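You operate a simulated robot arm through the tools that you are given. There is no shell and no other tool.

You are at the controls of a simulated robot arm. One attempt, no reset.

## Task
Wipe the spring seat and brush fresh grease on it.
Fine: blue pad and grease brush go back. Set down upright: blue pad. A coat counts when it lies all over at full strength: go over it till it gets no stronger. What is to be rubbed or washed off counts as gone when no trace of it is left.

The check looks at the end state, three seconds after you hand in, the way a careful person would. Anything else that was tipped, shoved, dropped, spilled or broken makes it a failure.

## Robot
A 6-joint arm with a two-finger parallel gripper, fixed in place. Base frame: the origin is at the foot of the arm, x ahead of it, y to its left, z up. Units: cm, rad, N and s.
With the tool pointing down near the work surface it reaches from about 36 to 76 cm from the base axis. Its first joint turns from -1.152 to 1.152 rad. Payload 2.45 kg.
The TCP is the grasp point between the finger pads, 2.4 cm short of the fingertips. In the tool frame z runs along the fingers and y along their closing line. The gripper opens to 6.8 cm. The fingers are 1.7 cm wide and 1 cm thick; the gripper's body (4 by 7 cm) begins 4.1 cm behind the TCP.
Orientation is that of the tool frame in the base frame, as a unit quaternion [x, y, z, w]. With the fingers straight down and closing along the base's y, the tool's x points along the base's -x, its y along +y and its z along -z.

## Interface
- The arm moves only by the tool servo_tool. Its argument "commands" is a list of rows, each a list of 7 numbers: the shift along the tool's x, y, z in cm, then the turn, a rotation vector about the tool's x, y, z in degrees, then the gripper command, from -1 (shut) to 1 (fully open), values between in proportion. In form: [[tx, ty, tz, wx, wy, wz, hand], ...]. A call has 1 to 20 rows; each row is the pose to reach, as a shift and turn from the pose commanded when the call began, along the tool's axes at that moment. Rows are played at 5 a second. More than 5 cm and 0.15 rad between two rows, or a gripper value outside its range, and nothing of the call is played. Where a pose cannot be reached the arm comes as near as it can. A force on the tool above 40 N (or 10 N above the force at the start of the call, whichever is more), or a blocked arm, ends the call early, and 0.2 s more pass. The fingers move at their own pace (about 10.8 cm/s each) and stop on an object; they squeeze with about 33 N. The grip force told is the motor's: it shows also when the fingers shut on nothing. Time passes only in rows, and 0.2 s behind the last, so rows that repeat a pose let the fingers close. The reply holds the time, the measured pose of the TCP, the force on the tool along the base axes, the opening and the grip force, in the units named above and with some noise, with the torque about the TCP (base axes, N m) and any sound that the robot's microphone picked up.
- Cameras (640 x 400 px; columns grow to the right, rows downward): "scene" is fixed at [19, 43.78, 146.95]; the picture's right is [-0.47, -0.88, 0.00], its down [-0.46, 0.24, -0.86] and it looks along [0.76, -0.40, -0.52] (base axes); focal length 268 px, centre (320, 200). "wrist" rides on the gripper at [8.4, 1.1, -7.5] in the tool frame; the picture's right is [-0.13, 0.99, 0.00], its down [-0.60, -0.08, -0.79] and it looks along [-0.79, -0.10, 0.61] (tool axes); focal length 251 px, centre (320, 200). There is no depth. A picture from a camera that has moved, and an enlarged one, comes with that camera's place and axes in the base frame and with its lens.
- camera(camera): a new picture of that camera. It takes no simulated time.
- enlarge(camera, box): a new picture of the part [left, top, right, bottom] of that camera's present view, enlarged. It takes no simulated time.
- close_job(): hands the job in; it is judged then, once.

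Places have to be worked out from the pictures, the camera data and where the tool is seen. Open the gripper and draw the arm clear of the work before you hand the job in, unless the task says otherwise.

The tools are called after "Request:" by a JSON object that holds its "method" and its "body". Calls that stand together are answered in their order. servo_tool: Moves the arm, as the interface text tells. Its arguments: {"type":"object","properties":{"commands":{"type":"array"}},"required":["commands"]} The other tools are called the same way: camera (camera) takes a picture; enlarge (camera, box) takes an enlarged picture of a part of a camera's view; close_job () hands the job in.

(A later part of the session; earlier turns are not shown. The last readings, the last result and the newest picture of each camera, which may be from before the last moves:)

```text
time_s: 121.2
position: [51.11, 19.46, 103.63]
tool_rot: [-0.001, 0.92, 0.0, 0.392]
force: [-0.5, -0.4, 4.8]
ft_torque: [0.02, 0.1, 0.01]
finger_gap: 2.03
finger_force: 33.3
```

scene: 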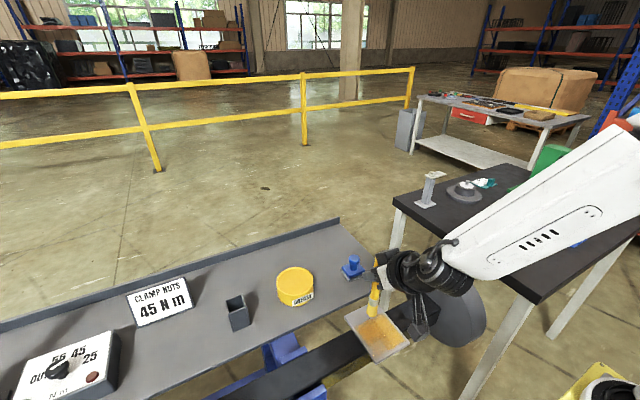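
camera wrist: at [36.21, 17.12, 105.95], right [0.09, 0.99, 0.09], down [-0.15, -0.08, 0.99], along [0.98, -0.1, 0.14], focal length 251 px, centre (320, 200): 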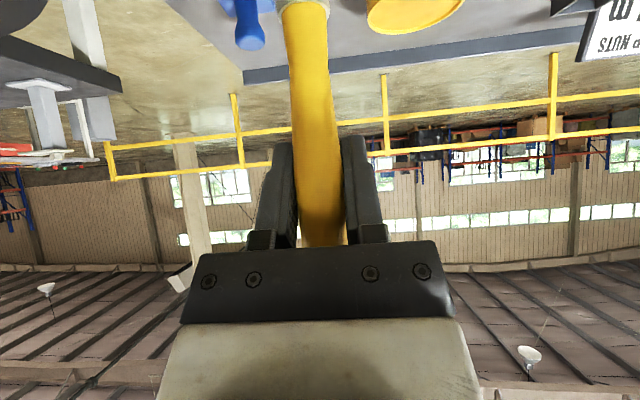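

Contact. I run strokes along the far edge and one line inward, reaching out to both y edges.

Request:
{"method": "servo_tool", "body": {"commands": [[0.07, 0, 0.07, 0, 0, 0, -1], [0.07, 0.3, 0.07, 0, 0, 0, -1], [0.07, -2.4, 0.07, 0, 0, 0, -1], [0.07, -5.1, 0.07, 0, 0, 0, -1], [0.07, -7.9, 0.07, 0, 0, 0, -1], [0.08, -5.1, 0.08, 0, 0, 0, -1], [0.08, -2.4, 0.08, 0, 0, 0, -1], [0.08, 0.3, 0.08, 0, 0, 0, -1], [-0.2, 0.3, -0.2, 0, 0, 0, -1], [0.61, 0.3, -1.22, 0, 0, 0, -1], [0.98, 0.3, -0.86, 0, 0, 0, -1], [0.98, -2.4, -0.86, 0, 0, 0, -1], [0.98, -5.1, -0.86, 0, 0, 0, -1], [0.98, -7.9, -0.86, 0, 0, 0, -1], [0.99, -5.1, -0.85, 0, 0, 0, -1], [0.99, -2.4, -0.85, 0, 0, 0, -1], [0.99, 0.3, -0.85, 0, 0, 0, -1]]}}

Request:
{"method": "enlarge", "body": {"camera": "scene", "box": [340, 285, 420, 365]}}

```text
time_s: 124.8
position: [49.82, 19.73, 103.58]
tool_rot: [0.0, 0.92, -0.001, 0.391]
force: [0.7, -3.5, 9.6]
ft_torque: [-0.39, -0.04, -0.01]
finger_gap: 2.07
finger_force: 32.9
```

```text
5.00 times, centred on (380, 325) of scene
camera zoom: at [18.98, 43.77, 146.96], right [-0.47, -0.88, 0.0], down [-0.46, 0.24, -0.86], along [0.76, -0.4, -0.52], focal length 1340 px, centre (20, -425)
```

zoom: 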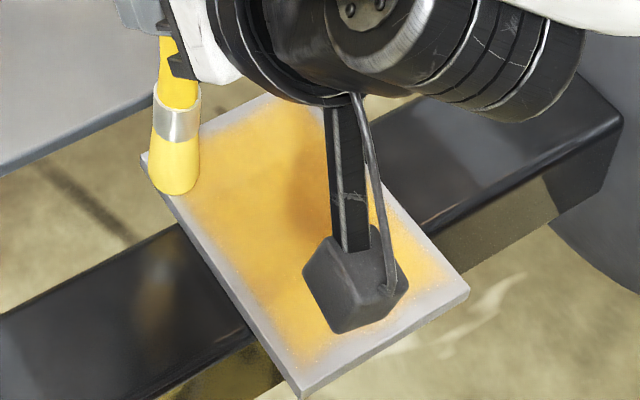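

Contact steady. I continue two more lines inward with the same full y range.

Request:
{"method": "servo_tool", "body": {"commands": [[-0.28, 0, -0.27, 0, 0, 0, -1], [0.61, 0, -1.22, 0, 0, 0, -1], [0.93, 0, -0.91, 0, 0, 0, -1], [0.93, -2.7, -0.91, 0, 0, 0, -1], [0.93, -5.4, -0.91, 0, 0, 0, -1], [0.93, -8.2, -0.91, 0, 0, 0, -1], [0.94, -5.4, -0.9, 0, 0, 0, -1], [0.94, -2.7, -0.9, 0, 0, 0, -1], [0.94, 0.2, -0.9, 0, 0, 0, -1], [0.6, 0.2, -1.2, 0, 0, 0, -1], [1.51, 0.2, -2.15, 0, 0, 0, -1], [1.85, 0.2, -1.83, 0, 0, 0, -1], [1.85, -2.7, -1.83, 0, 0, 0, -1], [1.85, -5.4, -1.83, 0, 0, 0, -1], [1.85, -8.2, -1.83, 0, 0, 0, -1], [1.86, -5.4, -1.82, 0, 0, 0, -1], [1.86, -2.7, -1.82, 0, 0, 0, -1], [1.86, 0.2, -1.82, 0, 0, 0, -1]]}}

Request:
{"method": "servo_tool", "body": {"commands": [[-0.28, 0, -0.27, 0, 0, 0, -1], [0.61, 0, -1.22, 0, 0, 0, -1], [0.93, 0, -0.91, 0, 0, 0, -1], [0.93, -2.7, -0.91, 0, 0, 0, -1], [0.93, -5.4, -0.91, 0, 0, 0, -1], [0.93, -8.2, -0.91, 0, 0, 0, -1], [0.94, -5.4, -0.9, 0, 0, 0, -1], [0.94, -2.7, -0.9, 0, 0, 0, -1], [0.94, 0.2, -0.9, 0, 0, 0, -1]]}}

Request:
{"method": "enlarge", "body": {"camera": "scene", "box": [340, 285, 420, 365]}}

```text
time_s: 128.6
position: [47.12, 19.79, 103.29]
tool_rot: [-0.001, 0.92, 0.0, 0.391]
force: [0.5, -3.3, 9.0]
ft_torque: [-0.34, -0.11, -0.02]
finger_gap: 2.09
finger_force: 33.2
```

```text
time_s: 130.6
position: [46.18, 19.98, 103.3]
tool_rot: [-0.001, 0.92, 0.0, 0.392]
force: [0.5, -3.9, 9.8]
ft_torque: [-0.44, -0.15, -0.02]
finger_gap: 2.07
finger_force: 32.8
```

```text
5.00 times, centred on (380, 325) of scene
camera zoom: at [18.98, 43.77, 146.96], right [-0.47, -0.88, 0.0], down [-0.46, 0.24, -0.86], along [0.76, -0.4, -0.52], focal length 1340 px, centre (20, -425)
```

zoom: 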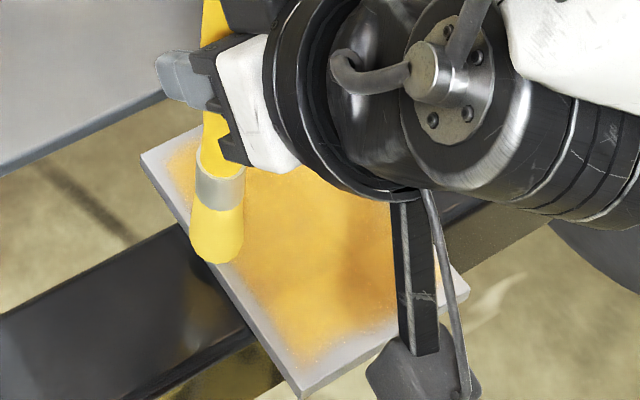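

Steady. For the −x end I lift and reduce the tool tilt by 13°, so the tip leans toward −x and stays within reach.

Request:
{"method": "servo_tool", "body": {"commands": [[-1.08, 0, -1.04, 0, 0, 0, -1], [-1.08, 0, -1.04, 0, 6.5, 0, -1], [-1.08, 0, -1.04, 0, 13, 0, -1], [-1.08, 0, -1.04, 0, 13, 0, -1]]}}

Request:
{"method": "enlarge", "body": {"camera": "scene", "box": [340, 285, 420, 365]}}

```text
time_s: 131.6
position: [45.97, 20.18, 104.83]
tool_rot: [0.001, 0.958, -0.001, 0.285]
force: [0.2, 0.7, -0.8]
ft_torque: [0.0, 0.06, 0.0]
finger_gap: 2.04
finger_force: 32.6
```

```text
5.00 times, centred on (380, 325) of scene
camera zoom: at [19.0, 43.78, 146.95], right [-0.47, -0.88, 0.0], down [-0.46, 0.24, -0.86], along [0.76, -0.4, -0.52], focal length 1340 px, centre (20, -425)
```

zoom: 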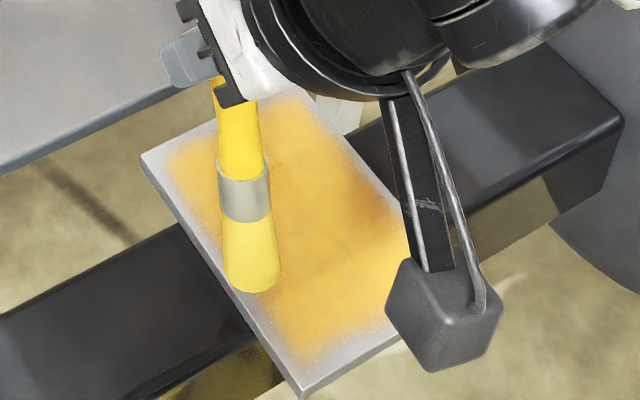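

Tip now about (42.8, 20.4). I move to the next line at x ≈ 42 and descend to contact.

Request:
{"method": "servo_tool", "body": {"commands": [[0.67, -0.1, -0.44, 0, 0, 0, -1], [1.49, -0.1, 0.82, 0, 0, 0, -1], [1.49, -0.1, 0.82, 0, 0, 0, -1]]}}

Request:
{"method": "servo_tool", "body": {"commands": [[0.08, 0, 0.13, 0, 0, 0, -1], [0.08, 0, 0.13, 0, 0, 0, -1]]}}

Request:
{"method": "servo_tool", "body": {"commands": [[0.08, 0, 0.13, 0, 0, 0, -1], [0.08, 0, 0.13, 0, 0, 0, -1]]}}

```text
time_s: 132.4
position: [45.17, 20.03, 103.38]
tool_rot: [0.0, 0.959, 0.0, 0.285]
force: [0.4, 0.2, -0.6]
ft_torque: [-0.01, 0.01, 0.0]
finger_gap: 2.08
finger_force: 32.6
```

```text
time_s: 133.0
position: [45.19, 20.21, 103.24]
tool_rot: [-0.001, 0.959, 0.001, 0.285]
force: [0.2, -0.4, 3.6]
ft_torque: [-0.09, 0.07, 0.02]
finger_gap: 2.05
finger_force: 32.5
```

```text
time_s: 133.6
position: [45.24, 20.14, 103.18]
tool_rot: [0.0, 0.958, 0.001, 0.288]
force: [0.2, -2.6, 23.2]
ft_torque: [-0.24, 0.43, 0.06]
finger_gap: 2.06
finger_force: 33.0
```

23 N; I ease slightly and stroke this line and the next two toward the near edge.

Request:
{"method": "servo_tool", "body": {"commands": [[-0.04, 0, -0.06, 0, 0, 0, -1], [-0.04, -2.8, -0.06, 0, 0, 0, -1], [-0.04, -5.6, -0.06, 0, 0, 0, -1], [-0.04, -8.3, -0.06, 0, 0, 0, -1], [-0.03, -5.6, -0.04, 0, 0, 0, -1], [-0.03, -2.8, -0.04, 0, 0, 0, -1], [-0.03, 0.1, -0.04, 0, 0, 0, -1], [-0.3, 0.1, -0.45, 0, 0, 0, -1], [0.78, 0.1, -1.1, 0, 0, 0, -1], [0.98, 0.1, -0.67, 0, 0, 0, -1], [0.98, -2.8, -0.67, 0, 0, 0, -1], [0.98, -5.6, -0.67, 0, 0, 0, -1], [0.98, -8.3, -0.67, 0, 0, 0, -1], [0.99, -5.6, -0.66, 0, 0, 0, -1], [0.99, -2.8, -0.66, 0, 0, 0, -1], [0.99, 0.1, -0.66, 0, 0, 0, -1]]}}

Request:
{"method": "enlarge", "body": {"camera": "scene", "box": [340, 285, 420, 365]}}

```text
time_s: 137.0
position: [43.92, 19.96, 103.01]
tool_rot: [-0.001, 0.958, 0.0, 0.285]
force: [1.4, -4.5, 13.7]
ft_torque: [-0.5, 0.13, 0.09]
finger_gap: 2.06
finger_force: 32.6
```

```text
5.00 times, centred on (380, 325) of scene
camera zoom: at [18.98, 43.76, 146.96], right [-0.47, -0.88, 0.0], down [-0.46, 0.24, -0.86], along [0.76, -0.4, -0.52], focal length 1340 px, centre (20, -425)
```

zoom: 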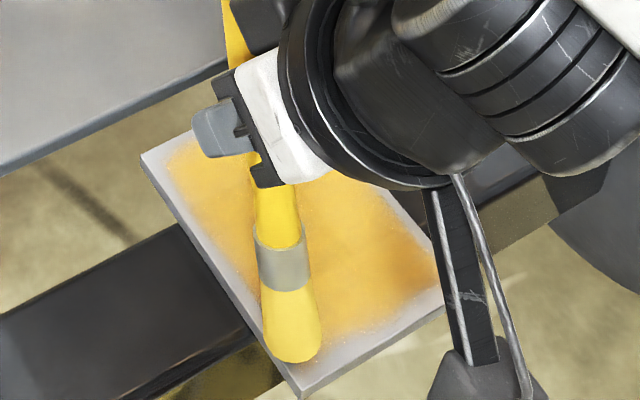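

All good. One more line right along the near edge (tip x ≈ 39.6).

Request:
{"method": "servo_tool", "body": {"commands": [[-0.22, 0, -0.34, 0, 0, 0, -1], [0.37, 0, -0.72, 0, 0, 0, -1], [0.6, 0, -0.36, 0, 0, 0, -1], [0.6, -2.8, -0.36, 0, 0, 0, -1], [0.6, -5.6, -0.36, 0, 0, 0, -1], [0.6, -8.4, -0.36, 0, 0, 0, -1], [0.61, -5.6, -0.35, 0, 0, 0, -1], [0.61, -2.8, -0.35, 0, 0, 0, -1], [0.61, 0.1, -0.35, 0, 0, 0, -1]]}}

Request:
{"method": "servo_tool", "body": {"commands": [[-1.6, 0, -2.5, 0, 0, 0, -1], [-3.8, 1, -3.5, 0, 0, 0, -1], [-7.5, 2, -1.8, 0, 0, 0, -1], [-11, 3, 0.5, 0, 0, 0, -1], [-14.5, 4, 3, 0, 0, 0, -1], [-18, 5.5, 5.5, 0, 0, 0, -1], [-18, 5.5, 5.5, 0, 0, 0, -1]]}}

Request:
{"method": "enlarge", "body": {"camera": "scene", "box": [340, 285, 420, 365]}}

```text
time_s: 139.0
position: [42.95, 19.97, 103.19]
tool_rot: [0.0, 0.959, 0.0, 0.284]
force: [0.8, 1.3, -0.6]
ft_torque: [0.02, 0.0, 0.02]
finger_gap: 2.08
finger_force: 33.2
```

```text
time_s: 140.6
position: [61.07, 25.69, 108.42]
tool_rot: [0.0, 0.959, 0.0, 0.285]
force: [0.1, 0.2, -1.0]
ft_torque: [-0.01, 0.01, 0.0]
finger_gap: 2.03
finger_force: 33.2
```

```text
5.00 times, centred on (380, 325) of scene
camera zoom: at [19.0, 43.79, 146.95], right [-0.47, -0.88, 0.0], down [-0.46, 0.24, -0.86], along [0.76, -0.4, -0.52], focal length 1340 px, centre (20, -425)
```

zoom: 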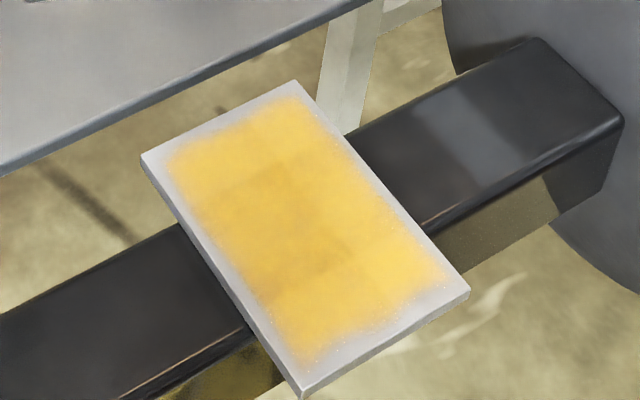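

The coat's outline is unchanged by the edge passes, so the coatable patch seems to end there (about 1 cm inside the plate). I look closely at evenness and strength.

Request:
{"method": "enlarge", "body": {"camera": "scene", "box": [355, 295, 415, 365]}}

Request:
{"method": "enlarge", "body": {"camera": "scene", "box": [365, 310, 395, 345]}}

Request:
{"method": "enlarge", "body": {"camera": "scene", "box": [240, 200, 340, 320]}}

```text
5.71 times, centred on (385, 330) of scene
camera zoom: at [19.0, 43.79, 146.95], right [-0.47, -0.88, 0.0], down [-0.46, 0.24, -0.86], along [0.76, -0.4, -0.52], focal length 1532 px, centre (-51, -543)
```

zoom: 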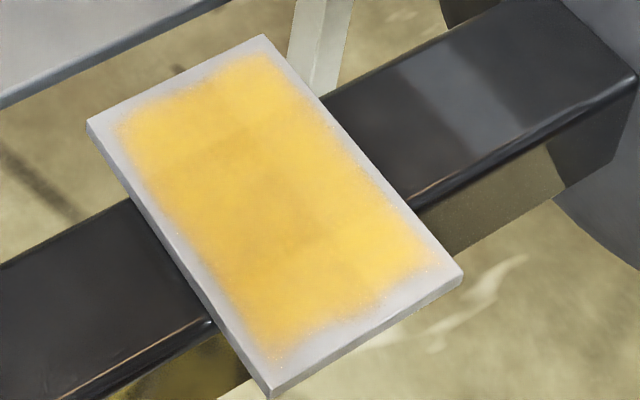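

```text
11.43 times, centred on (380, 328) of scene
camera zoom: at [19.0, 43.79, 146.95], right [-0.47, -0.88, 0.0], down [-0.46, 0.24, -0.86], along [0.76, -0.4, -0.52], focal length 3064 px, centre (-366, -1257)
```

zoom: 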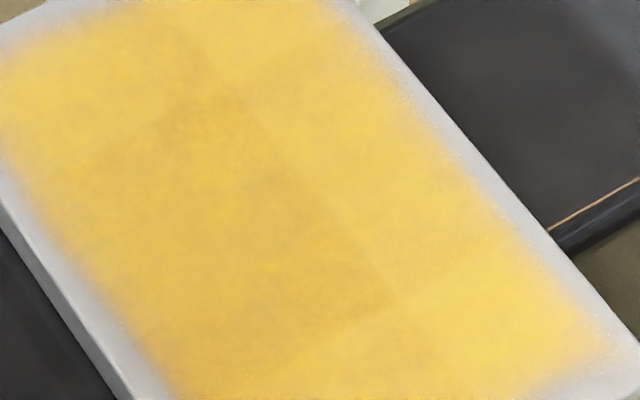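

```text
3.33 times, centred on (290, 260) of scene
camera zoom: at [19.0, 43.79, 146.95], right [-0.47, -0.88, 0.0], down [-0.46, 0.24, -0.86], along [0.76, -0.4, -0.52], focal length 894 px, centre (420, 0)
```

zoom: 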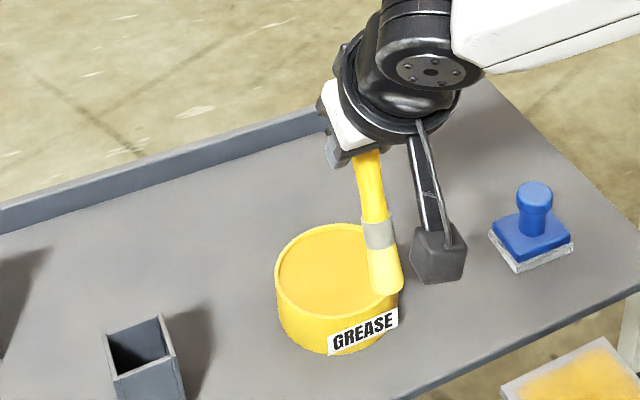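

The coat looks nearly even with slightly darker tiles in the middle. To be sure it is at full strength I reload and go over it again, then compare. First I turn back to the brush-vertical tilt and go above the tin.

Request:
{"method": "servo_tool", "body": {"commands": [[-1.2, 0, -1.0, 0, 0, 0, -1], [-3.6, 0.05, 0.5, 0, -6.5, 0, -1], [-5.98, 0.1, 1.99, 0, -13, 0, -1], [-5.98, 0.1, 1.99, 0, -13, 0, -1]]}}

Request:
{"method": "enlarge", "body": {"camera": "scene", "box": [250, 210, 350, 310]}}

```text
time_s: 141.6
position: [67.14, 25.98, 109.93]
tool_rot: [0.0, 0.92, 0.0, 0.392]
force: [-0.6, -0.2, -0.6]
ft_torque: [0.0, -0.02, -0.01]
finger_gap: 2.06
finger_force: 32.9
```

```text
4.00 times, centred on (300, 260) of scene
camera zoom: at [19.0, 43.78, 146.95], right [-0.47, -0.88, 0.0], down [-0.46, 0.24, -0.86], along [0.76, -0.4, -0.52], focal length 1072 px, centre (400, -40)
```

zoom: 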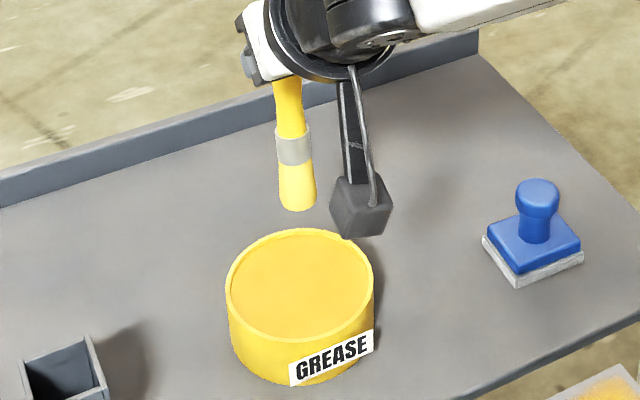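

Above the tin; I dip again.

Request:
{"method": "servo_tool", "body": {"commands": [[2.3, 0, 2.2, 0, 0, 0, -1], [4.6, 0, 4.42, 0, 0, 0, -1], [5.45, 0, 5.23, 0, 0, 0, -1], [5.63, 0, 5.4, 0, 0, 0, -1], [5.63, 0, 5.4, 0, 0, 0, -1]]}}

Request:
{"method": "servo_tool", "body": {"commands": [[0.14, 0, 0.14, 0, 0, 0, -1], [0.14, 0, 0.14, 0, 0, 0, -1]]}}

Request:
{"method": "servo_tool", "body": {"commands": [[0.14, 0, 0.14, 0, 0, 0, -1], [0.14, 0, 0.14, 0, 0, 0, -1]]}}

```text
time_s: 142.8
position: [67.23, 25.79, 101.93]
tool_rot: [-0.001, 0.92, 0.0, 0.391]
force: [-0.3, -0.6, 0.3]
ft_torque: [-0.04, -0.02, 0.03]
finger_gap: 2.09
finger_force: 33.1
```

```text
time_s: 143.4
position: [67.3, 25.81, 101.69]
tool_rot: [0.0, 0.92, 0.0, 0.392]
force: [-0.5, 0.0, -0.9]
ft_torque: [-0.04, 0.04, -0.02]
finger_gap: 2.06
finger_force: 32.8
```

```text
time_s: 144.0
position: [67.27, 25.86, 101.51]
tool_rot: [-0.001, 0.92, 0.0, 0.391]
force: [0.2, -1.2, 0.2]
ft_torque: [-0.01, 0.04, -0.04]
finger_gap: 2.06
finger_force: 33.3
```

Request:
{"method": "servo_tool", "body": {"commands": [[0.14, 0, 0.14, 0, 0, 0, -1], [0.14, 0, 0.14, 0, 0, 0, -1]]}}

Request:
{"method": "enlarge", "body": {"camera": "scene", "box": [250, 230, 350, 330]}}

```text
time_s: 144.6
position: [67.35, 25.82, 101.6]
tool_rot: [-0.001, 0.919, 0.001, 0.393]
force: [-1.9, -0.8, 14.0]
ft_torque: [-0.05, 0.18, 0.0]
finger_gap: 2.05
finger_force: 33.5
```

```text
4.00 times, centred on (300, 280) of scene
camera zoom: at [18.96, 43.77, 146.96], right [-0.47, -0.88, 0.0], down [-0.46, 0.24, -0.86], along [0.76, -0.4, -0.52], focal length 1072 px, centre (400, -120)
```

zoom: 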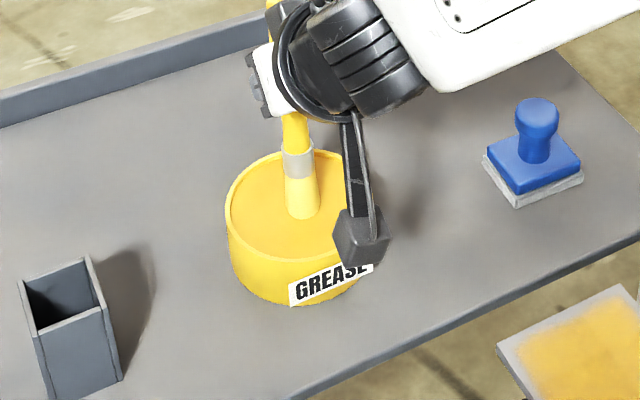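

Reloaded. Lift, and return to the seat's far end.

Request:
{"method": "servo_tool", "body": {"commands": [[-3.0, 0, -2.9, 0, 0, 0, -1], [-6.06, 0, -5.82, 0, 0, 0, -1], [-3.12, -1.55, -8.89, 0, 0, 0, -1], [-0.17, -3.1, -11.95, 0, 0, 0, -1], [2.78, -4.65, -15.0, 0, 0, 0, -1], [5.72, -6.2, -18.08, 0, 0, 0, -1], [8.0, -6.2, -15.9, 0, 0, 0, -1], [9.9, -6.2, -14.1, 0, 0, 0, -1], [10.34, -6.2, -13.65, 0, 0, 0, -1], [10.34, -6.2, -13.65, 0, 0, 0, -1]]}}

Request:
{"method": "servo_tool", "body": {"commands": [[0.2, 0, 0.19, 0, 0, 0, -1], [0.2, 0, 0.19, 0, 0, 0, -1]]}}

Request:
{"method": "servo_tool", "body": {"commands": [[0.12, 0, 0.12, 0, 0, 0, -1], [0.12, 0, 0.12, 0, 0, 0, -1]]}}

Request:
{"method": "enlarge", "body": {"camera": "scene", "box": [340, 285, 420, 365]}}

```text
time_s: 146.8
position: [50.49, 19.87, 103.52]
tool_rot: [0.0, 0.92, 0.0, 0.391]
force: [0.6, -0.1, -1.0]
ft_torque: [0.0, 0.0, 0.01]
finger_gap: 2.07
finger_force: 32.7
```

```text
time_s: 147.4
position: [50.38, 19.67, 103.24]
tool_rot: [0.0, 0.92, 0.0, 0.392]
force: [-0.1, -0.4, -0.9]
ft_torque: [0.01, 0.03, 0.01]
finger_gap: 2.04
finger_force: 32.9
```

```text
time_s: 148.0
position: [50.5, 19.81, 103.08]
tool_rot: [0.0, 0.92, 0.0, 0.392]
force: [-3.1, -0.5, 8.7]
ft_torque: [-0.03, 0.18, 0.02]
finger_gap: 2.07
finger_force: 32.6
```

```text
5.00 times, centred on (380, 325) of scene
camera zoom: at [18.98, 43.78, 146.96], right [-0.47, -0.88, 0.0], down [-0.46, 0.24, -0.86], along [0.76, -0.4, -0.52], focal length 1340 px, centre (20, -425)
```

zoom: 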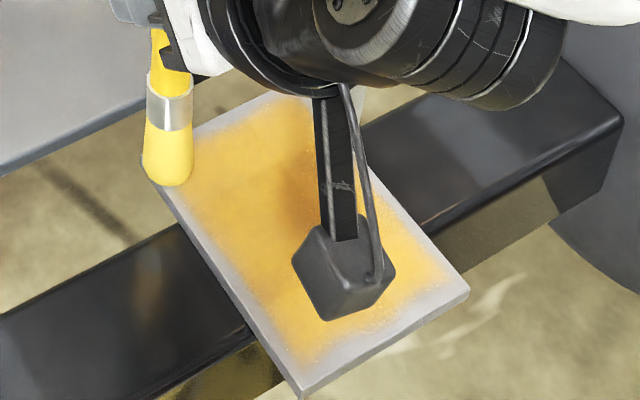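

Contact 9 N. Going over the patch again, line by line.

Request:
{"method": "servo_tool", "body": {"commands": [[0.04, 0, 0.04, 0, 0, 0, -1], [0.04, -2.6, 0.04, 0, 0, 0, -1], [0.04, -5.2, 0.04, 0, 0, 0, -1], [0.04, -7.8, 0.04, 0, 0, 0, -1], [0.05, -5.2, 0.05, 0, 0, 0, -1], [0.05, -2.6, 0.05, 0, 0, 0, -1], [0.05, 0, 0.05, 0, 0, 0, -1], [0.7, 0, -1.4, 0, 0, 0, -1], [1.1, 0, -1.02, 0, 0, 0, -1], [1.1, -2.6, -1.02, 0, 0, 0, -1], [1.1, -5.2, -1.02, 0, 0, 0, -1], [1.1, -7.8, -1.02, 0, 0, 0, -1], [1.11, -5.2, -1.01, 0, 0, 0, -1], [1.11, -2.6, -1.01, 0, 0, 0, -1], [1.11, 0, -1.01, 0, 0, 0, -1]]}}

Request:
{"method": "servo_tool", "body": {"commands": [[-0.3, 0, -0.3, 0, 0, 0, -1], [0.7, 0, -1.4, 0, 0, 0, -1], [1.07, 0, -1.06, 0, 0, 0, -1], [1.07, -2.6, -1.06, 0, 0, 0, -1], [1.07, -5.2, -1.06, 0, 0, 0, -1], [1.07, -7.8, -1.06, 0, 0, 0, -1], [1.08, -5.2, -1.05, 0, 0, 0, -1], [1.08, -2.6, -1.05, 0, 0, 0, -1], [1.08, 0, -1.05, 0, 0, 0, -1], [0.8, 0, -1.35, 0, 0, 0, -1], [1.75, 0, -2.48, 0, 0, 0, -1], [2.14, 0, -2.1, 0, 0, 0, -1], [2.14, -2.6, -2.1, 0, 0, 0, -1], [2.14, -5.2, -2.1, 0, 0, 0, -1], [2.14, -7.6, -2.1, 0, 0, 0, -1], [2.15, -5.2, -2.09, 0, 0, 0, -1], [2.15, -2.6, -2.09, 0, 0, 0, -1], [2.15, 0, -2.09, 0, 0, 0, -1]]}}

Request:
{"method": "enlarge", "body": {"camera": "scene", "box": [340, 285, 420, 365]}}

```text
time_s: 151.2
position: [49.08, 19.65, 102.87]
tool_rot: [0.0, 0.919, -0.002, 0.393]
force: [0.1, -7.9, 27.6]
ft_torque: [-0.92, -0.04, -0.02]
finger_gap: 2.09
finger_force: 33.3
```

```text
time_s: 155.0
position: [45.78, 19.68, 102.76]
tool_rot: [0.0, 0.92, 0.0, 0.392]
force: [-0.2, 0.0, -0.8]
ft_torque: [-0.01, 0.01, 0.03]
finger_gap: 2.03
finger_force: 33.3
```

```text
5.00 times, centred on (380, 325) of scene
camera zoom: at [19.0, 43.78, 146.95], right [-0.47, -0.88, 0.0], down [-0.46, 0.24, -0.86], along [0.76, -0.4, -0.52], focal length 1340 px, centre (20, -425)
```

zoom: 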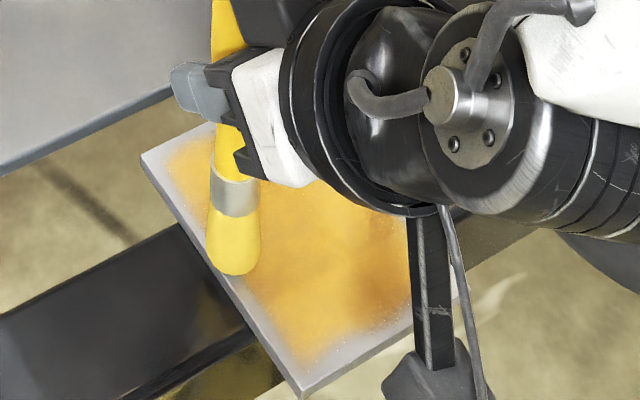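

Contact faded on the last line; I press 0.15–0.2 cm deeper and repeat it.

Request:
{"method": "servo_tool", "body": {"commands": [[0.11, 0, 0.1, 0, 0, 0, -1], [0.11, 0, 0.1, 0, 0, 0, -1]]}}

Request:
{"method": "servo_tool", "body": {"commands": [[0.07, 0, 0.07, 0, 0, 0, -1], [0.07, 0, 0.07, 0, 0, 0, -1]]}}

```text
time_s: 155.6
position: [45.79, 19.74, 102.62]
tool_rot: [-0.001, 0.92, 0.001, 0.392]
force: [-1.5, 0.3, 2.1]
ft_torque: [0.02, 0.08, -0.05]
finger_gap: 2.02
finger_force: 33.7
```

```text
time_s: 156.2
position: [45.85, 19.67, 102.71]
tool_rot: [0.0, 0.919, 0.001, 0.393]
force: [-5.3, 0.4, 16.1]
ft_torque: [0.05, 0.38, -0.04]
finger_gap: 2.03
finger_force: 33.0
```

16 N. Repeat this line and the previous one.

Request:
{"method": "servo_tool", "body": {"commands": [[0, -2.6, 0, 0, 0, 0, -1], [0, -5.2, 0, 0, 0, 0, -1], [0, -7.4, 0, 0, 0, 0, -1], [0.02, -5.2, 0.02, 0, 0, 0, -1], [0.02, -2.6, 0.02, 0, 0, 0, -1], [0.02, 0, 0.02, 0, 0, 0, -1], [-0.3, 0, -0.3, 0, 0, 0, -1], [-1.35, 0, 0.78, 0, 0, 0, -1], [-1.0, 0, 1.12, 0, 0, 0, -1], [-1.0, -2.6, 1.12, 0, 0, 0, -1], [-1.0, -5.2, 1.12, 0, 0, 0, -1], [-1.0, -7.8, 1.12, 0, 0, 0, -1], [-0.98, -5.2, 1.14, 0, 0, 0, -1], [-0.98, -2.6, 1.14, 0, 0, 0, -1], [-0.98, 0, 1.14, 0, 0, 0, -1]]}}

Request:
{"method": "servo_tool", "body": {"commands": [[-1.3, 0, -1.25, 0, 0, 0, -1], [-0.2, 0, -2.35, 0, 0, 0, -1], [-0.2, 0, -2.35, 0, 6.5, 0, -1], [-0.2, 0, -2.35, 0, 13, 0, -1], [-0.2, 0, -2.35, 0, 13, 0, -1]]}}

Request:
{"method": "enlarge", "body": {"camera": "scene", "box": [340, 285, 420, 365]}}

```text
time_s: 159.4
position: [47.07, 19.41, 102.38]
tool_rot: [-0.001, 0.92, 0.0, 0.392]
force: [0.2, -0.6, 0.9]
ft_torque: [-0.08, -0.02, 0.01]
finger_gap: 1.98
finger_force: 32.8
```

```text
time_s: 160.6
position: [45.71, 19.32, 104.17]
tool_rot: [0.0, 0.958, 0.0, 0.285]
force: [0.2, 0.0, -0.5]
ft_torque: [0.01, -0.01, 0.01]
finger_gap: 2.03
finger_force: 32.9
```

```text
5.00 times, centred on (380, 325) of scene
camera zoom: at [19.0, 43.78, 146.95], right [-0.47, -0.88, 0.0], down [-0.46, 0.24, -0.86], along [0.76, -0.4, -0.52], focal length 1340 px, centre (20, -425)
```

zoom: 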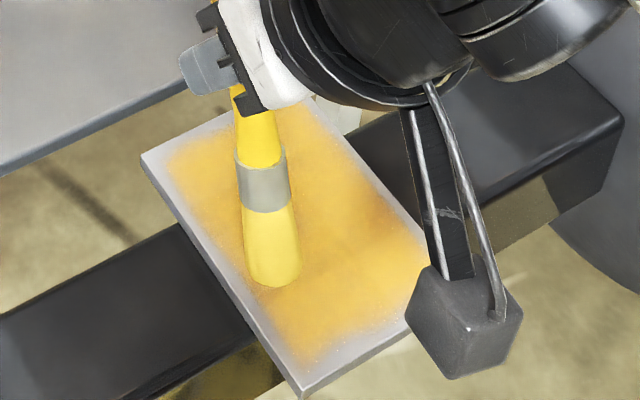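

Tip at about (42.75, 19.4). I descend to contact here for the near lines.

Request:
{"method": "servo_tool", "body": {"commands": [[0.4, 0, 0.65, 0, 0, 0, -1], [0.87, 0.3, 1.34, 0, 0, 0, -1], [0.87, 0.3, 1.34, 0, 0, 0, -1]]}}

Request:
{"method": "servo_tool", "body": {"commands": [[0.08, 0, 0.13, 0, 0, 0, -1], [0.08, 0, 0.13, 0, 0, 0, -1]]}}

Request:
{"method": "servo_tool", "body": {"commands": [[0.08, 0, 0.13, 0, 0, 0, -1], [0.08, 0, 0.13, 0, 0, 0, -1]]}}

```text
time_s: 161.4
position: [45.75, 19.78, 102.57]
tool_rot: [-0.001, 0.958, 0.0, 0.285]
force: [0.5, -0.8, -0.7]
ft_torque: [0.0, -0.04, 0.0]
finger_gap: 2.02
finger_force: 33.3
```

```text
time_s: 162.0
position: [45.7, 19.79, 102.49]
tool_rot: [0.0, 0.958, 0.0, 0.285]
force: [0.2, -0.4, -1.4]
ft_torque: [-0.01, -0.01, -0.03]
finger_gap: 2.02
finger_force: 33.0
```

```text
time_s: 162.6
position: [45.7, 19.81, 102.31]
tool_rot: [-0.001, 0.959, 0.0, 0.285]
force: [-0.7, 0.4, -0.5]
ft_torque: [-0.01, 0.01, -0.05]
finger_gap: 1.99
finger_force: 33.0
```

Request:
{"method": "servo_tool", "body": {"commands": [[0.08, 0, 0.13, 0, 0, 0, -1], [0.08, 0, 0.13, 0, 0, 0, -1]]}}

Request:
{"method": "servo_tool", "body": {"commands": [[0.08, 0, 0.13, 0, 0, 0, -1], [0.08, 0, 0.13, 0, 0, 0, -1]]}}

```text
time_s: 163.2
position: [45.76, 19.86, 102.09]
tool_rot: [0.0, 0.958, 0.0, 0.285]
force: [-0.2, 0.6, -0.1]
ft_torque: [0.0, 0.0, -0.03]
finger_gap: 2.02
finger_force: 32.6
```

```text
time_s: 163.8
position: [45.99, 19.92, 102.12]
tool_rot: [-0.001, 0.958, 0.001, 0.286]
force: [-1.4, 0.1, 17.3]
ft_torque: [-0.05, 0.51, -0.01]
finger_gap: 1.97
finger_force: 33.1
```

17 N. Strokes on this line and the next two toward −x.

Request:
{"method": "servo_tool", "body": {"commands": [[0, -2.6, 0, 0, 0, 0, -1], [0, -5.2, 0, 0, 0, 0, -1], [0, -7.8, 0, 0, 0, 0, -1], [0.02, -5.2, 0.03, 0, 0, 0, -1], [0.02, -2.6, 0.03, 0, 0, 0, -1], [0.02, 0, 0.03, 0, 0, 0, -1], [-0.22, 0, -0.34, 0, 0, 0, -1], [0.87, 0, -1.05, 0, 0, 0, -1], [1.12, 0, -0.66, 0, 0, 0, -1], [1.12, -2.6, -0.66, 0, 0, 0, -1], [1.12, -5.2, -0.66, 0, 0, 0, -1], [1.12, -7.8, -0.66, 0, 0, 0, -1], [1.14, -5.2, -0.63, 0, 0, 0, -1], [1.14, -2.6, -0.63, 0, 0, 0, -1], [1.14, 0, -0.63, 0, 0, 0, -1]]}}

Request:
{"method": "servo_tool", "body": {"commands": [[-0.22, 0, -0.34, 0, 0, 0, -1], [0.5, 0, -0.85, 0, 0, 0, -1], [0.78, 0, -0.4, 0, 0, 0, -1], [0.78, -2.6, -0.4, 0, 0, 0, -1], [0.78, -5.2, -0.4, 0, 0, 0, -1], [0.78, -7.8, -0.4, 0, 0, 0, -1], [0.8, -5.2, -0.37, 0, 0, 0, -1], [0.8, -2.6, -0.37, 0, 0, 0, -1], [0.8, 0, -0.37, 0, 0, 0, -1]]}}

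Request:
{"method": "enlarge", "body": {"camera": "scene", "box": [340, 285, 420, 365]}}

```text
time_s: 167.0
position: [44.41, 19.9, 102.06]
tool_rot: [0.0, 0.959, -0.001, 0.285]
force: [-0.5, 0.2, -1.4]
ft_torque: [0.05, 0.01, 0.0]
finger_gap: 2.0
finger_force: 32.3
```

```text
time_s: 169.0
position: [43.64, 19.82, 101.88]
tool_rot: [0.0, 0.958, 0.0, 0.285]
force: [0.4, -4.0, 6.6]
ft_torque: [-0.34, 0.13, 0.07]
finger_gap: 1.99
finger_force: 33.0
```

```text
5.00 times, centred on (380, 325) of scene
camera zoom: at [18.99, 43.77, 146.96], right [-0.47, -0.88, 0.0], down [-0.46, 0.24, -0.86], along [0.76, -0.4, -0.52], focal length 1340 px, centre (20, -425)
```

zoom: 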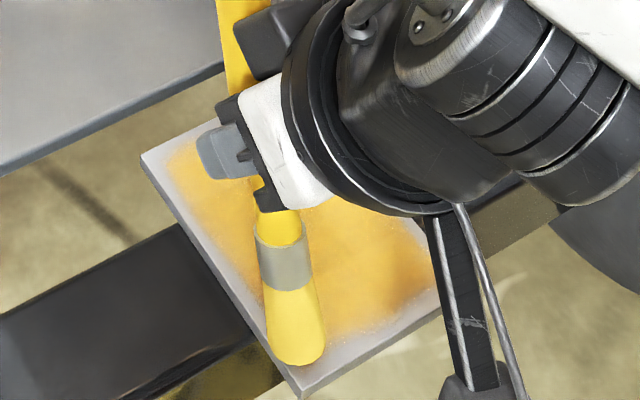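

Lines done; I lift clear and compare the coat with the earlier picture.

Request:
{"method": "servo_tool", "body": {"commands": [[-1.8, 0, -2.8, 0, 0, 0, -1], [-4.3, 1, -4.2, 0, 0, 0, -1], [-8, 2, -2.4, 0, 0, 0, -1], [-11.5, 3, 0, 0, 0, 0, -1], [-15, 4, 2.5, 0, 0, 0, -1], [-18.5, 5.5, 5, 0, 0, 0, -1], [-18.5, 5.5, 5, 0, 0, 0, -1]]}}

Request:
{"method": "enlarge", "body": {"camera": "scene", "box": [340, 285, 420, 365]}}

Request:
{"method": "enlarge", "body": {"camera": "scene", "box": [365, 310, 395, 345]}}

Request:
{"method": "enlarge", "body": {"camera": "scene", "box": [240, 200, 360, 320]}}

```text
time_s: 170.6
position: [62.16, 25.25, 107.92]
tool_rot: [0.0, 0.959, 0.0, 0.285]
force: [0.0, 0.2, -0.3]
ft_torque: [-0.03, 0.01, 0.01]
finger_gap: 1.98
finger_force: 33.1
```

```text
5.00 times, centred on (380, 325) of scene
camera zoom: at [19.0, 43.79, 146.95], right [-0.47, -0.88, 0.0], down [-0.46, 0.24, -0.86], along [0.76, -0.4, -0.52], focal length 1340 px, centre (20, -425)
```

zoom: 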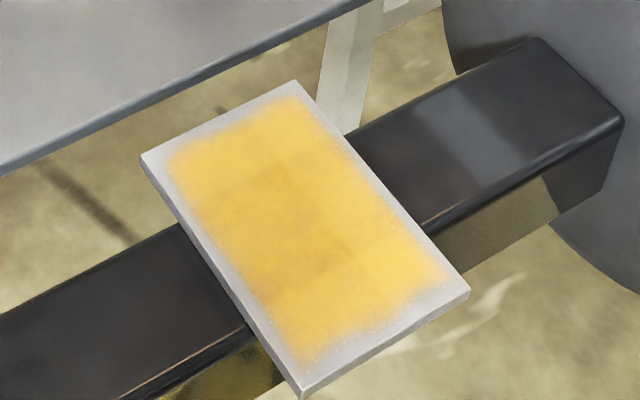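

```text
11.43 times, centred on (380, 328) of scene
camera zoom: at [19.0, 43.79, 146.95], right [-0.47, -0.88, 0.0], down [-0.46, 0.24, -0.86], along [0.76, -0.4, -0.52], focal length 3064 px, centre (-366, -1257)
```

zoom: 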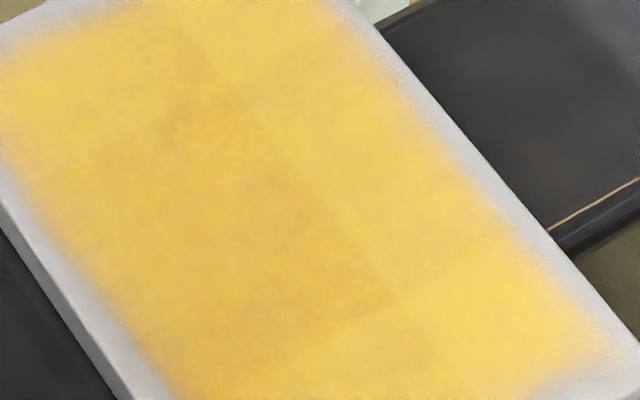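

```text
3.33 times, centred on (300, 260) of scene
camera zoom: at [19.0, 43.79, 146.95], right [-0.47, -0.88, 0.0], down [-0.46, 0.24, -0.86], along [0.76, -0.4, -0.52], focal length 894 px, centre (387, 0)
```

zoom: 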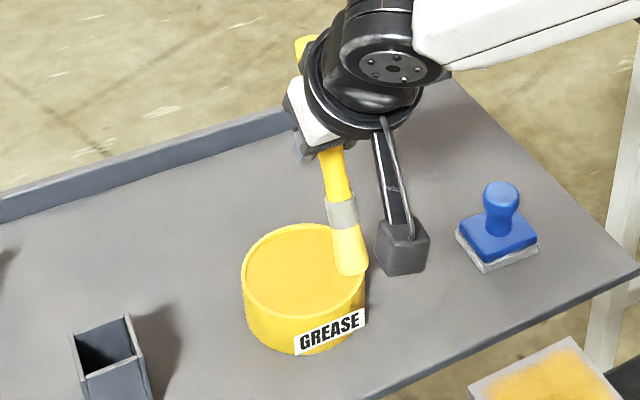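

The coat is unchanged by the extra loaded pass — even, symmetric and at full strength. Now I return the brush: turn back to the brush-vertical tilt and go above the box.

Request:
{"method": "servo_tool", "body": {"commands": [[-0.9, 3.3, -0.6, 0, -4, 0, -1], [-1.7, 6.6, -0.5, 0, -8, 0, -1], [-2.6, 9.9, -0.3, 0, -13, 0, -1], [-3.2, 13.2, -0.1, 0, -13, 0, -1], [-3.77, 16.4, 0.07, 0, -13, 0, -1], [-3.77, 16.4, 0.07, 0, -13, 0, -1]]}}

Request:
{"method": "enlarge", "body": {"camera": "scene", "box": [200, 210, 290, 340]}}

Request:
{"method": "camera", "body": {"camera": "wrist"}}

```text
time_s: 172.0
position: [65.22, 42.09, 109.89]
tool_rot: [0.0, 0.92, -0.001, 0.392]
force: [0.0, 1.0, 0.2]
ft_torque: [0.02, 0.01, 0.0]
finger_gap: 1.97
finger_force: 32.5
```

```text
3.08 times, centred on (245, 275) of scene
camera zoom: at [19.0, 43.79, 146.95], right [-0.47, -0.88, 0.0], down [-0.46, 0.24, -0.86], along [0.76, -0.4, -0.52], focal length 825 px, centre (551, -31)
```

zoom: 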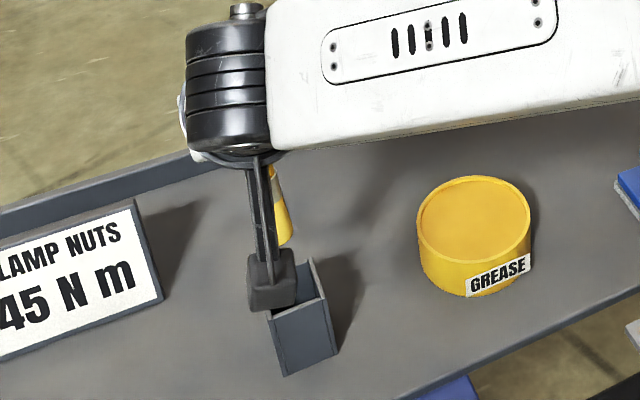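

```text
taken
camera wrist: at [54.07, 43.32, 108.93], right [0.09, 0.99, 0.09], down [-0.15, -0.08, 0.99], along [0.98, -0.1, 0.14], focal length 251 px, centre (320, 200)
```

wrist: 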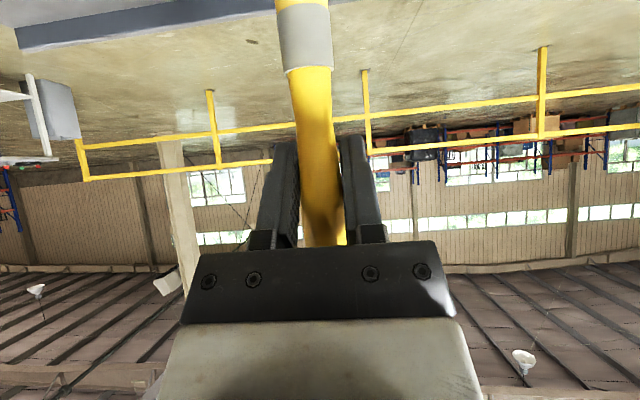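

The tip is about (64.5, 42.2) and the box centre (64.8, 42.1): well aligned. I nudge +0.15 cm in x and lower to just above the rim.

Request:
{"method": "servo_tool", "body": {"commands": [[1.4, 0, 1.55, 0, 0, 0, -1], [3.0, 0, 3.09, 0, 0, 0, -1], [3.0, 0, 3.09, 0, 0, 0, -1]]}}

Request:
{"method": "enlarge", "body": {"camera": "scene", "box": [205, 240, 285, 340]}}

```text
time_s: 172.8
position: [65.08, 41.91, 105.52]
tool_rot: [0.0, 0.92, 0.0, 0.392]
force: [1.1, 0.1, 0.2]
ft_torque: [0.02, -0.03, 0.01]
finger_gap: 1.99
finger_force: 33.2
```

```text
4.00 times, centred on (245, 290) of scene
camera zoom: at [19.0, 43.79, 146.95], right [-0.47, -0.88, 0.0], down [-0.46, 0.24, -0.86], along [0.76, -0.4, -0.52], focal length 1072 px, centre (620, -160)
```

zoom: 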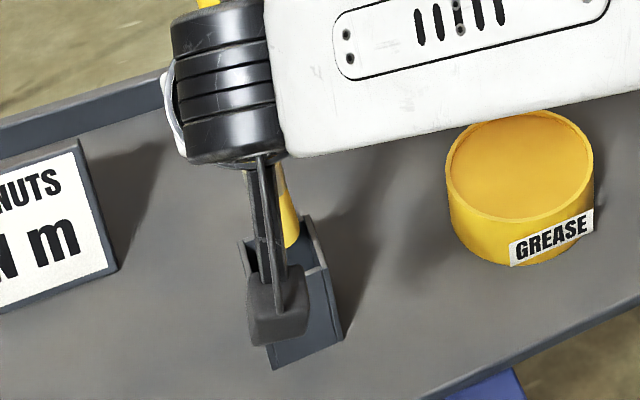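

The tip sits within the opening with clearance on both sides. I lower in steps, watching the force.

Request:
{"method": "servo_tool", "body": {"commands": [[0.36, 0, 0.35, 0, 0, 0, -1], [0.72, 0, 0.69, 0, 0, 0, -1], [1.08, 0, 1.04, 0, 0, 0, -1], [1.44, 0, 1.39, 0, 0, 0, -1], [1.44, 0, 1.39, 0, 0, 0, -1]]}}

Request:
{"method": "enlarge", "body": {"camera": "scene", "box": [205, 240, 285, 340]}}

```text
time_s: 174.0
position: [65.44, 41.94, 103.54]
tool_rot: [0.0, 0.92, 0.0, 0.391]
force: [-0.4, -0.1, -0.4]
ft_torque: [-0.02, -0.01, -0.01]
finger_gap: 2.0
finger_force: 33.1
```

```text
4.00 times, centred on (245, 290) of scene
camera zoom: at [19.0, 43.79, 146.95], right [-0.47, -0.88, 0.0], down [-0.46, 0.24, -0.86], along [0.76, -0.4, -0.52], focal length 1072 px, centre (620, -160)
```

zoom: 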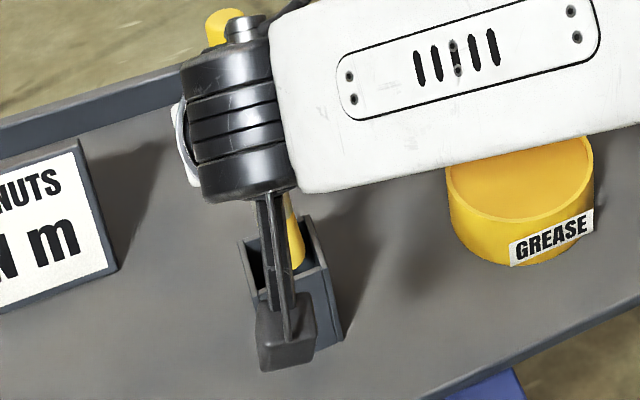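

Inside the box with no side force. Lowering 4 cm more.

Request:
{"method": "servo_tool", "body": {"commands": [[0.72, 0, 0.69, 0, 0, 0, -1], [1.44, 0, 1.39, 0, 0, 0, -1], [2.16, 0, 2.08, 0, 0, 0, -1], [2.88, 0, 2.77, 0, 0, 0, -1], [2.88, 0, 2.77, 0, 0, 0, -1]]}}

Request:
{"method": "enlarge", "body": {"camera": "scene", "box": [205, 240, 285, 340]}}

Request:
{"method": "camera", "body": {"camera": "wrist"}}

```text
time_s: 175.2
position: [65.31, 41.76, 99.4]
tool_rot: [0.0, 0.92, 0.0, 0.392]
force: [0.3, 0.9, -0.2]
ft_torque: [0.04, -0.13, -0.01]
finger_gap: 1.99
finger_force: 32.7
```

```text
4.00 times, centred on (245, 290) of scene
camera zoom: at [19.0, 43.79, 146.95], right [-0.47, -0.88, 0.0], down [-0.46, 0.24, -0.86], along [0.76, -0.4, -0.52], focal length 1072 px, centre (620, -160)
```

zoom: 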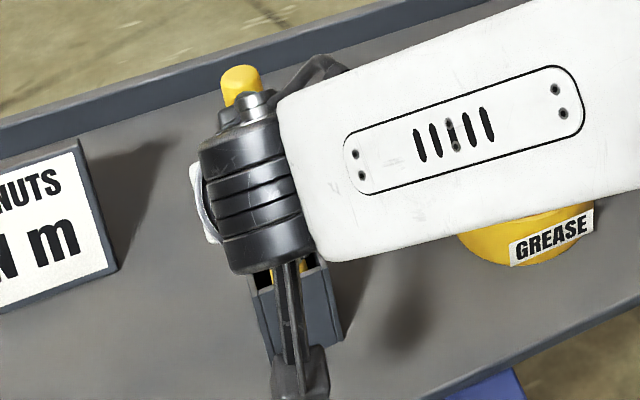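

```text
taken
camera wrist: at [54.21, 43.07, 98.54], right [0.09, 0.99, 0.09], down [-0.15, -0.08, 0.99], along [0.98, -0.1, 0.14], focal length 251 px, centre (320, 200)
```

wrist: 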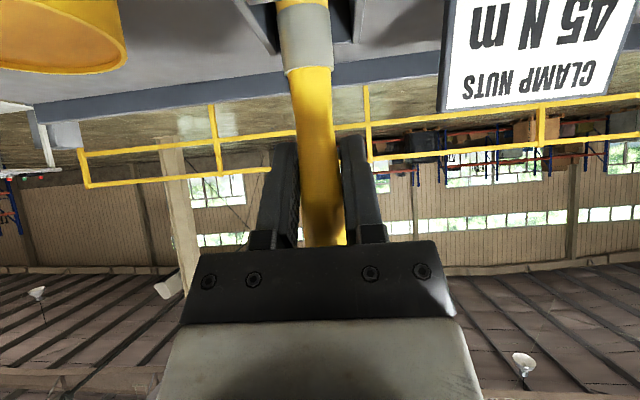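

Small side torque only; the tip is about 1.7 cm above the box floor. I continue in small steps to touch down.

Request:
{"method": "servo_tool", "body": {"commands": [[0.36, 0, 0.35, 0, 0, 0, -1], [0.72, 0, 0.69, 0, 0, 0, -1], [0.86, 0, 0.83, 0, 0, 0, -1], [0.86, 0, 0.83, 0, 0, 0, -1]]}}

Request:
{"method": "servo_tool", "body": {"commands": [[0.14, 0, 0.14, 0, 0, 0, -1], [0.14, 0, 0.14, 0, 0, 0, -1]]}}

```text
time_s: 176.2
position: [65.29, 41.89, 98.2]
tool_rot: [0.0, 0.92, 0.0, 0.391]
force: [4.2, -0.3, 1.4]
ft_torque: [-0.03, -0.33, 0.05]
finger_gap: 1.99
finger_force: 32.8
```

```text
time_s: 176.8
position: [65.23, 41.82, 98.02]
tool_rot: [-0.001, 0.92, 0.001, 0.392]
force: [5.2, 0.3, 1.6]
ft_torque: [0.03, -0.42, -0.02]
finger_gap: 1.98
finger_force: 33.2
```

The tip is pressing the front wall (5 N in x). I shift the TCP +0.5 cm in x to relieve it.

Request:
{"method": "servo_tool", "body": {"commands": [[-0.17, 0, 0.18, 0, 0, 0, -1], [-0.35, 0, 0.36, 0, 0, 0, -1], [-0.35, 0, 0.36, 0, 0, 0, -1]]}}

Request:
{"method": "enlarge", "body": {"camera": "scene", "box": [205, 240, 285, 340]}}

```text
time_s: 177.6
position: [65.64, 41.78, 97.94]
tool_rot: [0.0, 0.92, -0.001, 0.392]
force: [0.0, 0.0, -0.3]
ft_torque: [-0.02, 0.01, -0.02]
finger_gap: 2.0
finger_force: 33.2
```

```text
4.00 times, centred on (245, 290) of scene
camera zoom: at [19.0, 43.79, 146.95], right [-0.47, -0.88, 0.0], down [-0.46, 0.24, -0.86], along [0.76, -0.4, -0.52], focal length 1072 px, centre (620, -160)
```

zoom: 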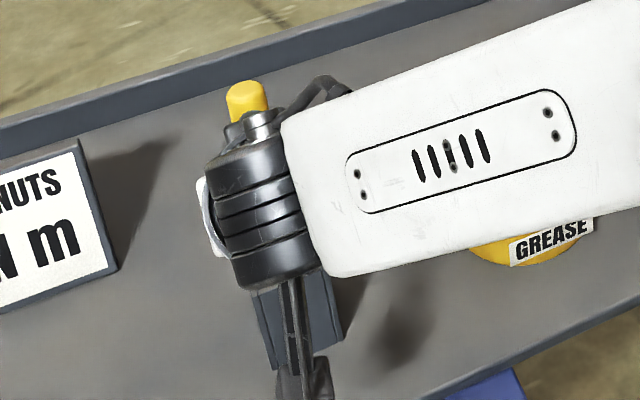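

Relieved. Continue down toward the floor of the box.

Request:
{"method": "servo_tool", "body": {"commands": [[0.18, 0, 0.17, 0, 0, 0, -1], [0.18, 0, 0.17, 0, 0, 0, -1]]}}

Request:
{"method": "servo_tool", "body": {"commands": [[0.18, 0, 0.17, 0, 0, 0, -1], [0.18, 0, 0.17, 0, 0, 0, -1]]}}

Request:
{"method": "servo_tool", "body": {"commands": [[0.18, 0, 0.17, 0, 0, 0, -1], [0.18, 0, 0.17, 0, 0, 0, -1]]}}

```text
time_s: 178.2
position: [65.68, 41.79, 97.64]
tool_rot: [0.0, 0.92, 0.001, 0.392]
force: [0.1, 0.1, -0.1]
ft_torque: [0.02, 0.0, -0.02]
finger_gap: 1.98
finger_force: 33.4
```

```text
time_s: 178.8
position: [65.7, 41.83, 97.41]
tool_rot: [-0.001, 0.92, 0.0, 0.391]
force: [0.3, 0.1, -1.1]
ft_torque: [-0.01, -0.02, -0.03]
finger_gap: 1.98
finger_force: 33.0
```

```text
time_s: 179.4
position: [65.78, 41.8, 97.32]
tool_rot: [-0.001, 0.92, 0.0, 0.392]
force: [0.6, -0.4, -0.7]
ft_torque: [-0.02, 0.02, -0.04]
finger_gap: 1.97
finger_force: 33.3
```

By my contact bookkeeping, touchdown should be near TCP z ≈ 96.9; continuing in small steps.

Request:
{"method": "servo_tool", "body": {"commands": [[0.14, 0, 0.14, 0, 0, 0, -1], [0.14, 0, 0.14, 0, 0, 0, -1]]}}

Request:
{"method": "servo_tool", "body": {"commands": [[0.14, 0, 0.14, 0, 0, 0, -1], [0.14, 0, 0.14, 0, 0, 0, -1]]}}

Request:
{"method": "servo_tool", "body": {"commands": [[0.1, 0, 0.1, 0, 0, 0, -1], [0.1, 0, 0.1, 0, 0, 0, -1]]}}

Request:
{"method": "camera", "body": {"camera": "wrist"}}

```text
time_s: 180.0
position: [65.82, 41.89, 97.07]
tool_rot: [-0.001, 0.92, 0.0, 0.392]
force: [0.4, -0.5, -0.3]
ft_torque: [0.0, 0.0, -0.02]
finger_gap: 2.0
finger_force: 32.5
```

```text
time_s: 180.6
position: [65.84, 41.93, 96.83]
tool_rot: [-0.001, 0.92, 0.0, 0.392]
force: [0.2, 0.0, -0.1]
ft_torque: [0.02, 0.02, -0.01]
finger_gap: 2.0
finger_force: 32.5
```

```text
time_s: 181.2
position: [65.8, 41.78, 96.68]
tool_rot: [0.0, 0.92, 0.0, 0.391]
force: [0.2, 0.6, -0.3]
ft_torque: [-0.04, 0.0, 0.0]
finger_gap: 1.98
finger_force: 33.1
```

```text
taken
camera wrist: at [54.72, 43.01, 95.72], right [0.09, 0.99, 0.09], down [-0.15, -0.08, 0.99], along [0.98, -0.1, 0.14], focal length 251 px, centre (320, 200)
```

wrist: 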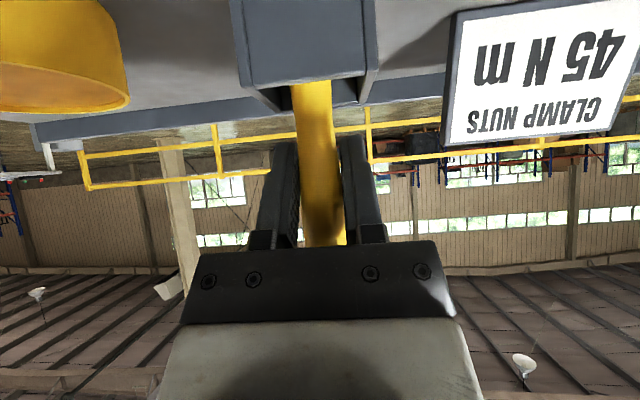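

The ferrule is fully inside the box; fingertips still ~1 cm above the rim. A few more small steps.

Request:
{"method": "servo_tool", "body": {"commands": [[0.12, 0, 0.12, 0, 0, 0, -1], [0.12, 0, 0.12, 0, 0, 0, -1]]}}

Request:
{"method": "servo_tool", "body": {"commands": [[0.12, 0, 0.12, 0, 0, 0, -1], [0.12, 0, 0.12, 0, 0, 0, -1]]}}

```text
time_s: 181.8
position: [65.82, 41.81, 96.54]
tool_rot: [-0.001, 0.92, 0.0, 0.391]
force: [0.0, -0.4, 0.4]
ft_torque: [0.03, -0.02, -0.01]
finger_gap: 1.98
finger_force: 33.0
```

```text
time_s: 182.4
position: [65.78, 41.91, 96.27]
tool_rot: [0.0, 0.92, -0.001, 0.391]
force: [0.1, -0.7, 0.6]
ft_torque: [-0.05, 0.01, 0.02]
finger_gap: 1.97
finger_force: 33.1
```

Request:
{"method": "servo_tool", "body": {"commands": [[0.1, 0, 0.1, 0, 0, 0, -1], [0.1, 0, 0.1, 0, 0, 0, -1]]}}

Request:
{"method": "enlarge", "body": {"camera": "wrist", "box": [220, 0, 420, 260]}}

```text
time_s: 183.0
position: [65.9, 41.84, 96.38]
tool_rot: [-0.001, 0.92, 0.001, 0.392]
force: [-1.6, -0.5, 7.6]
ft_torque: [-0.06, 0.14, -0.02]
finger_gap: 2.0
finger_force: 33.5
```

```text
1.54 times, centred on (320, 130) of wrist
camera zoom: at [54.77, 43.09, 95.42], right [0.09, 0.99, 0.09], down [-0.15, -0.08, 0.98], along [0.98, -0.1, 0.15], focal length 387 px, centre (320, 308)
```

zoom: 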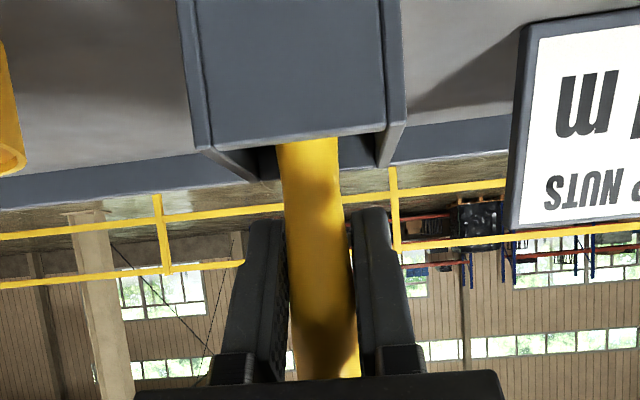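

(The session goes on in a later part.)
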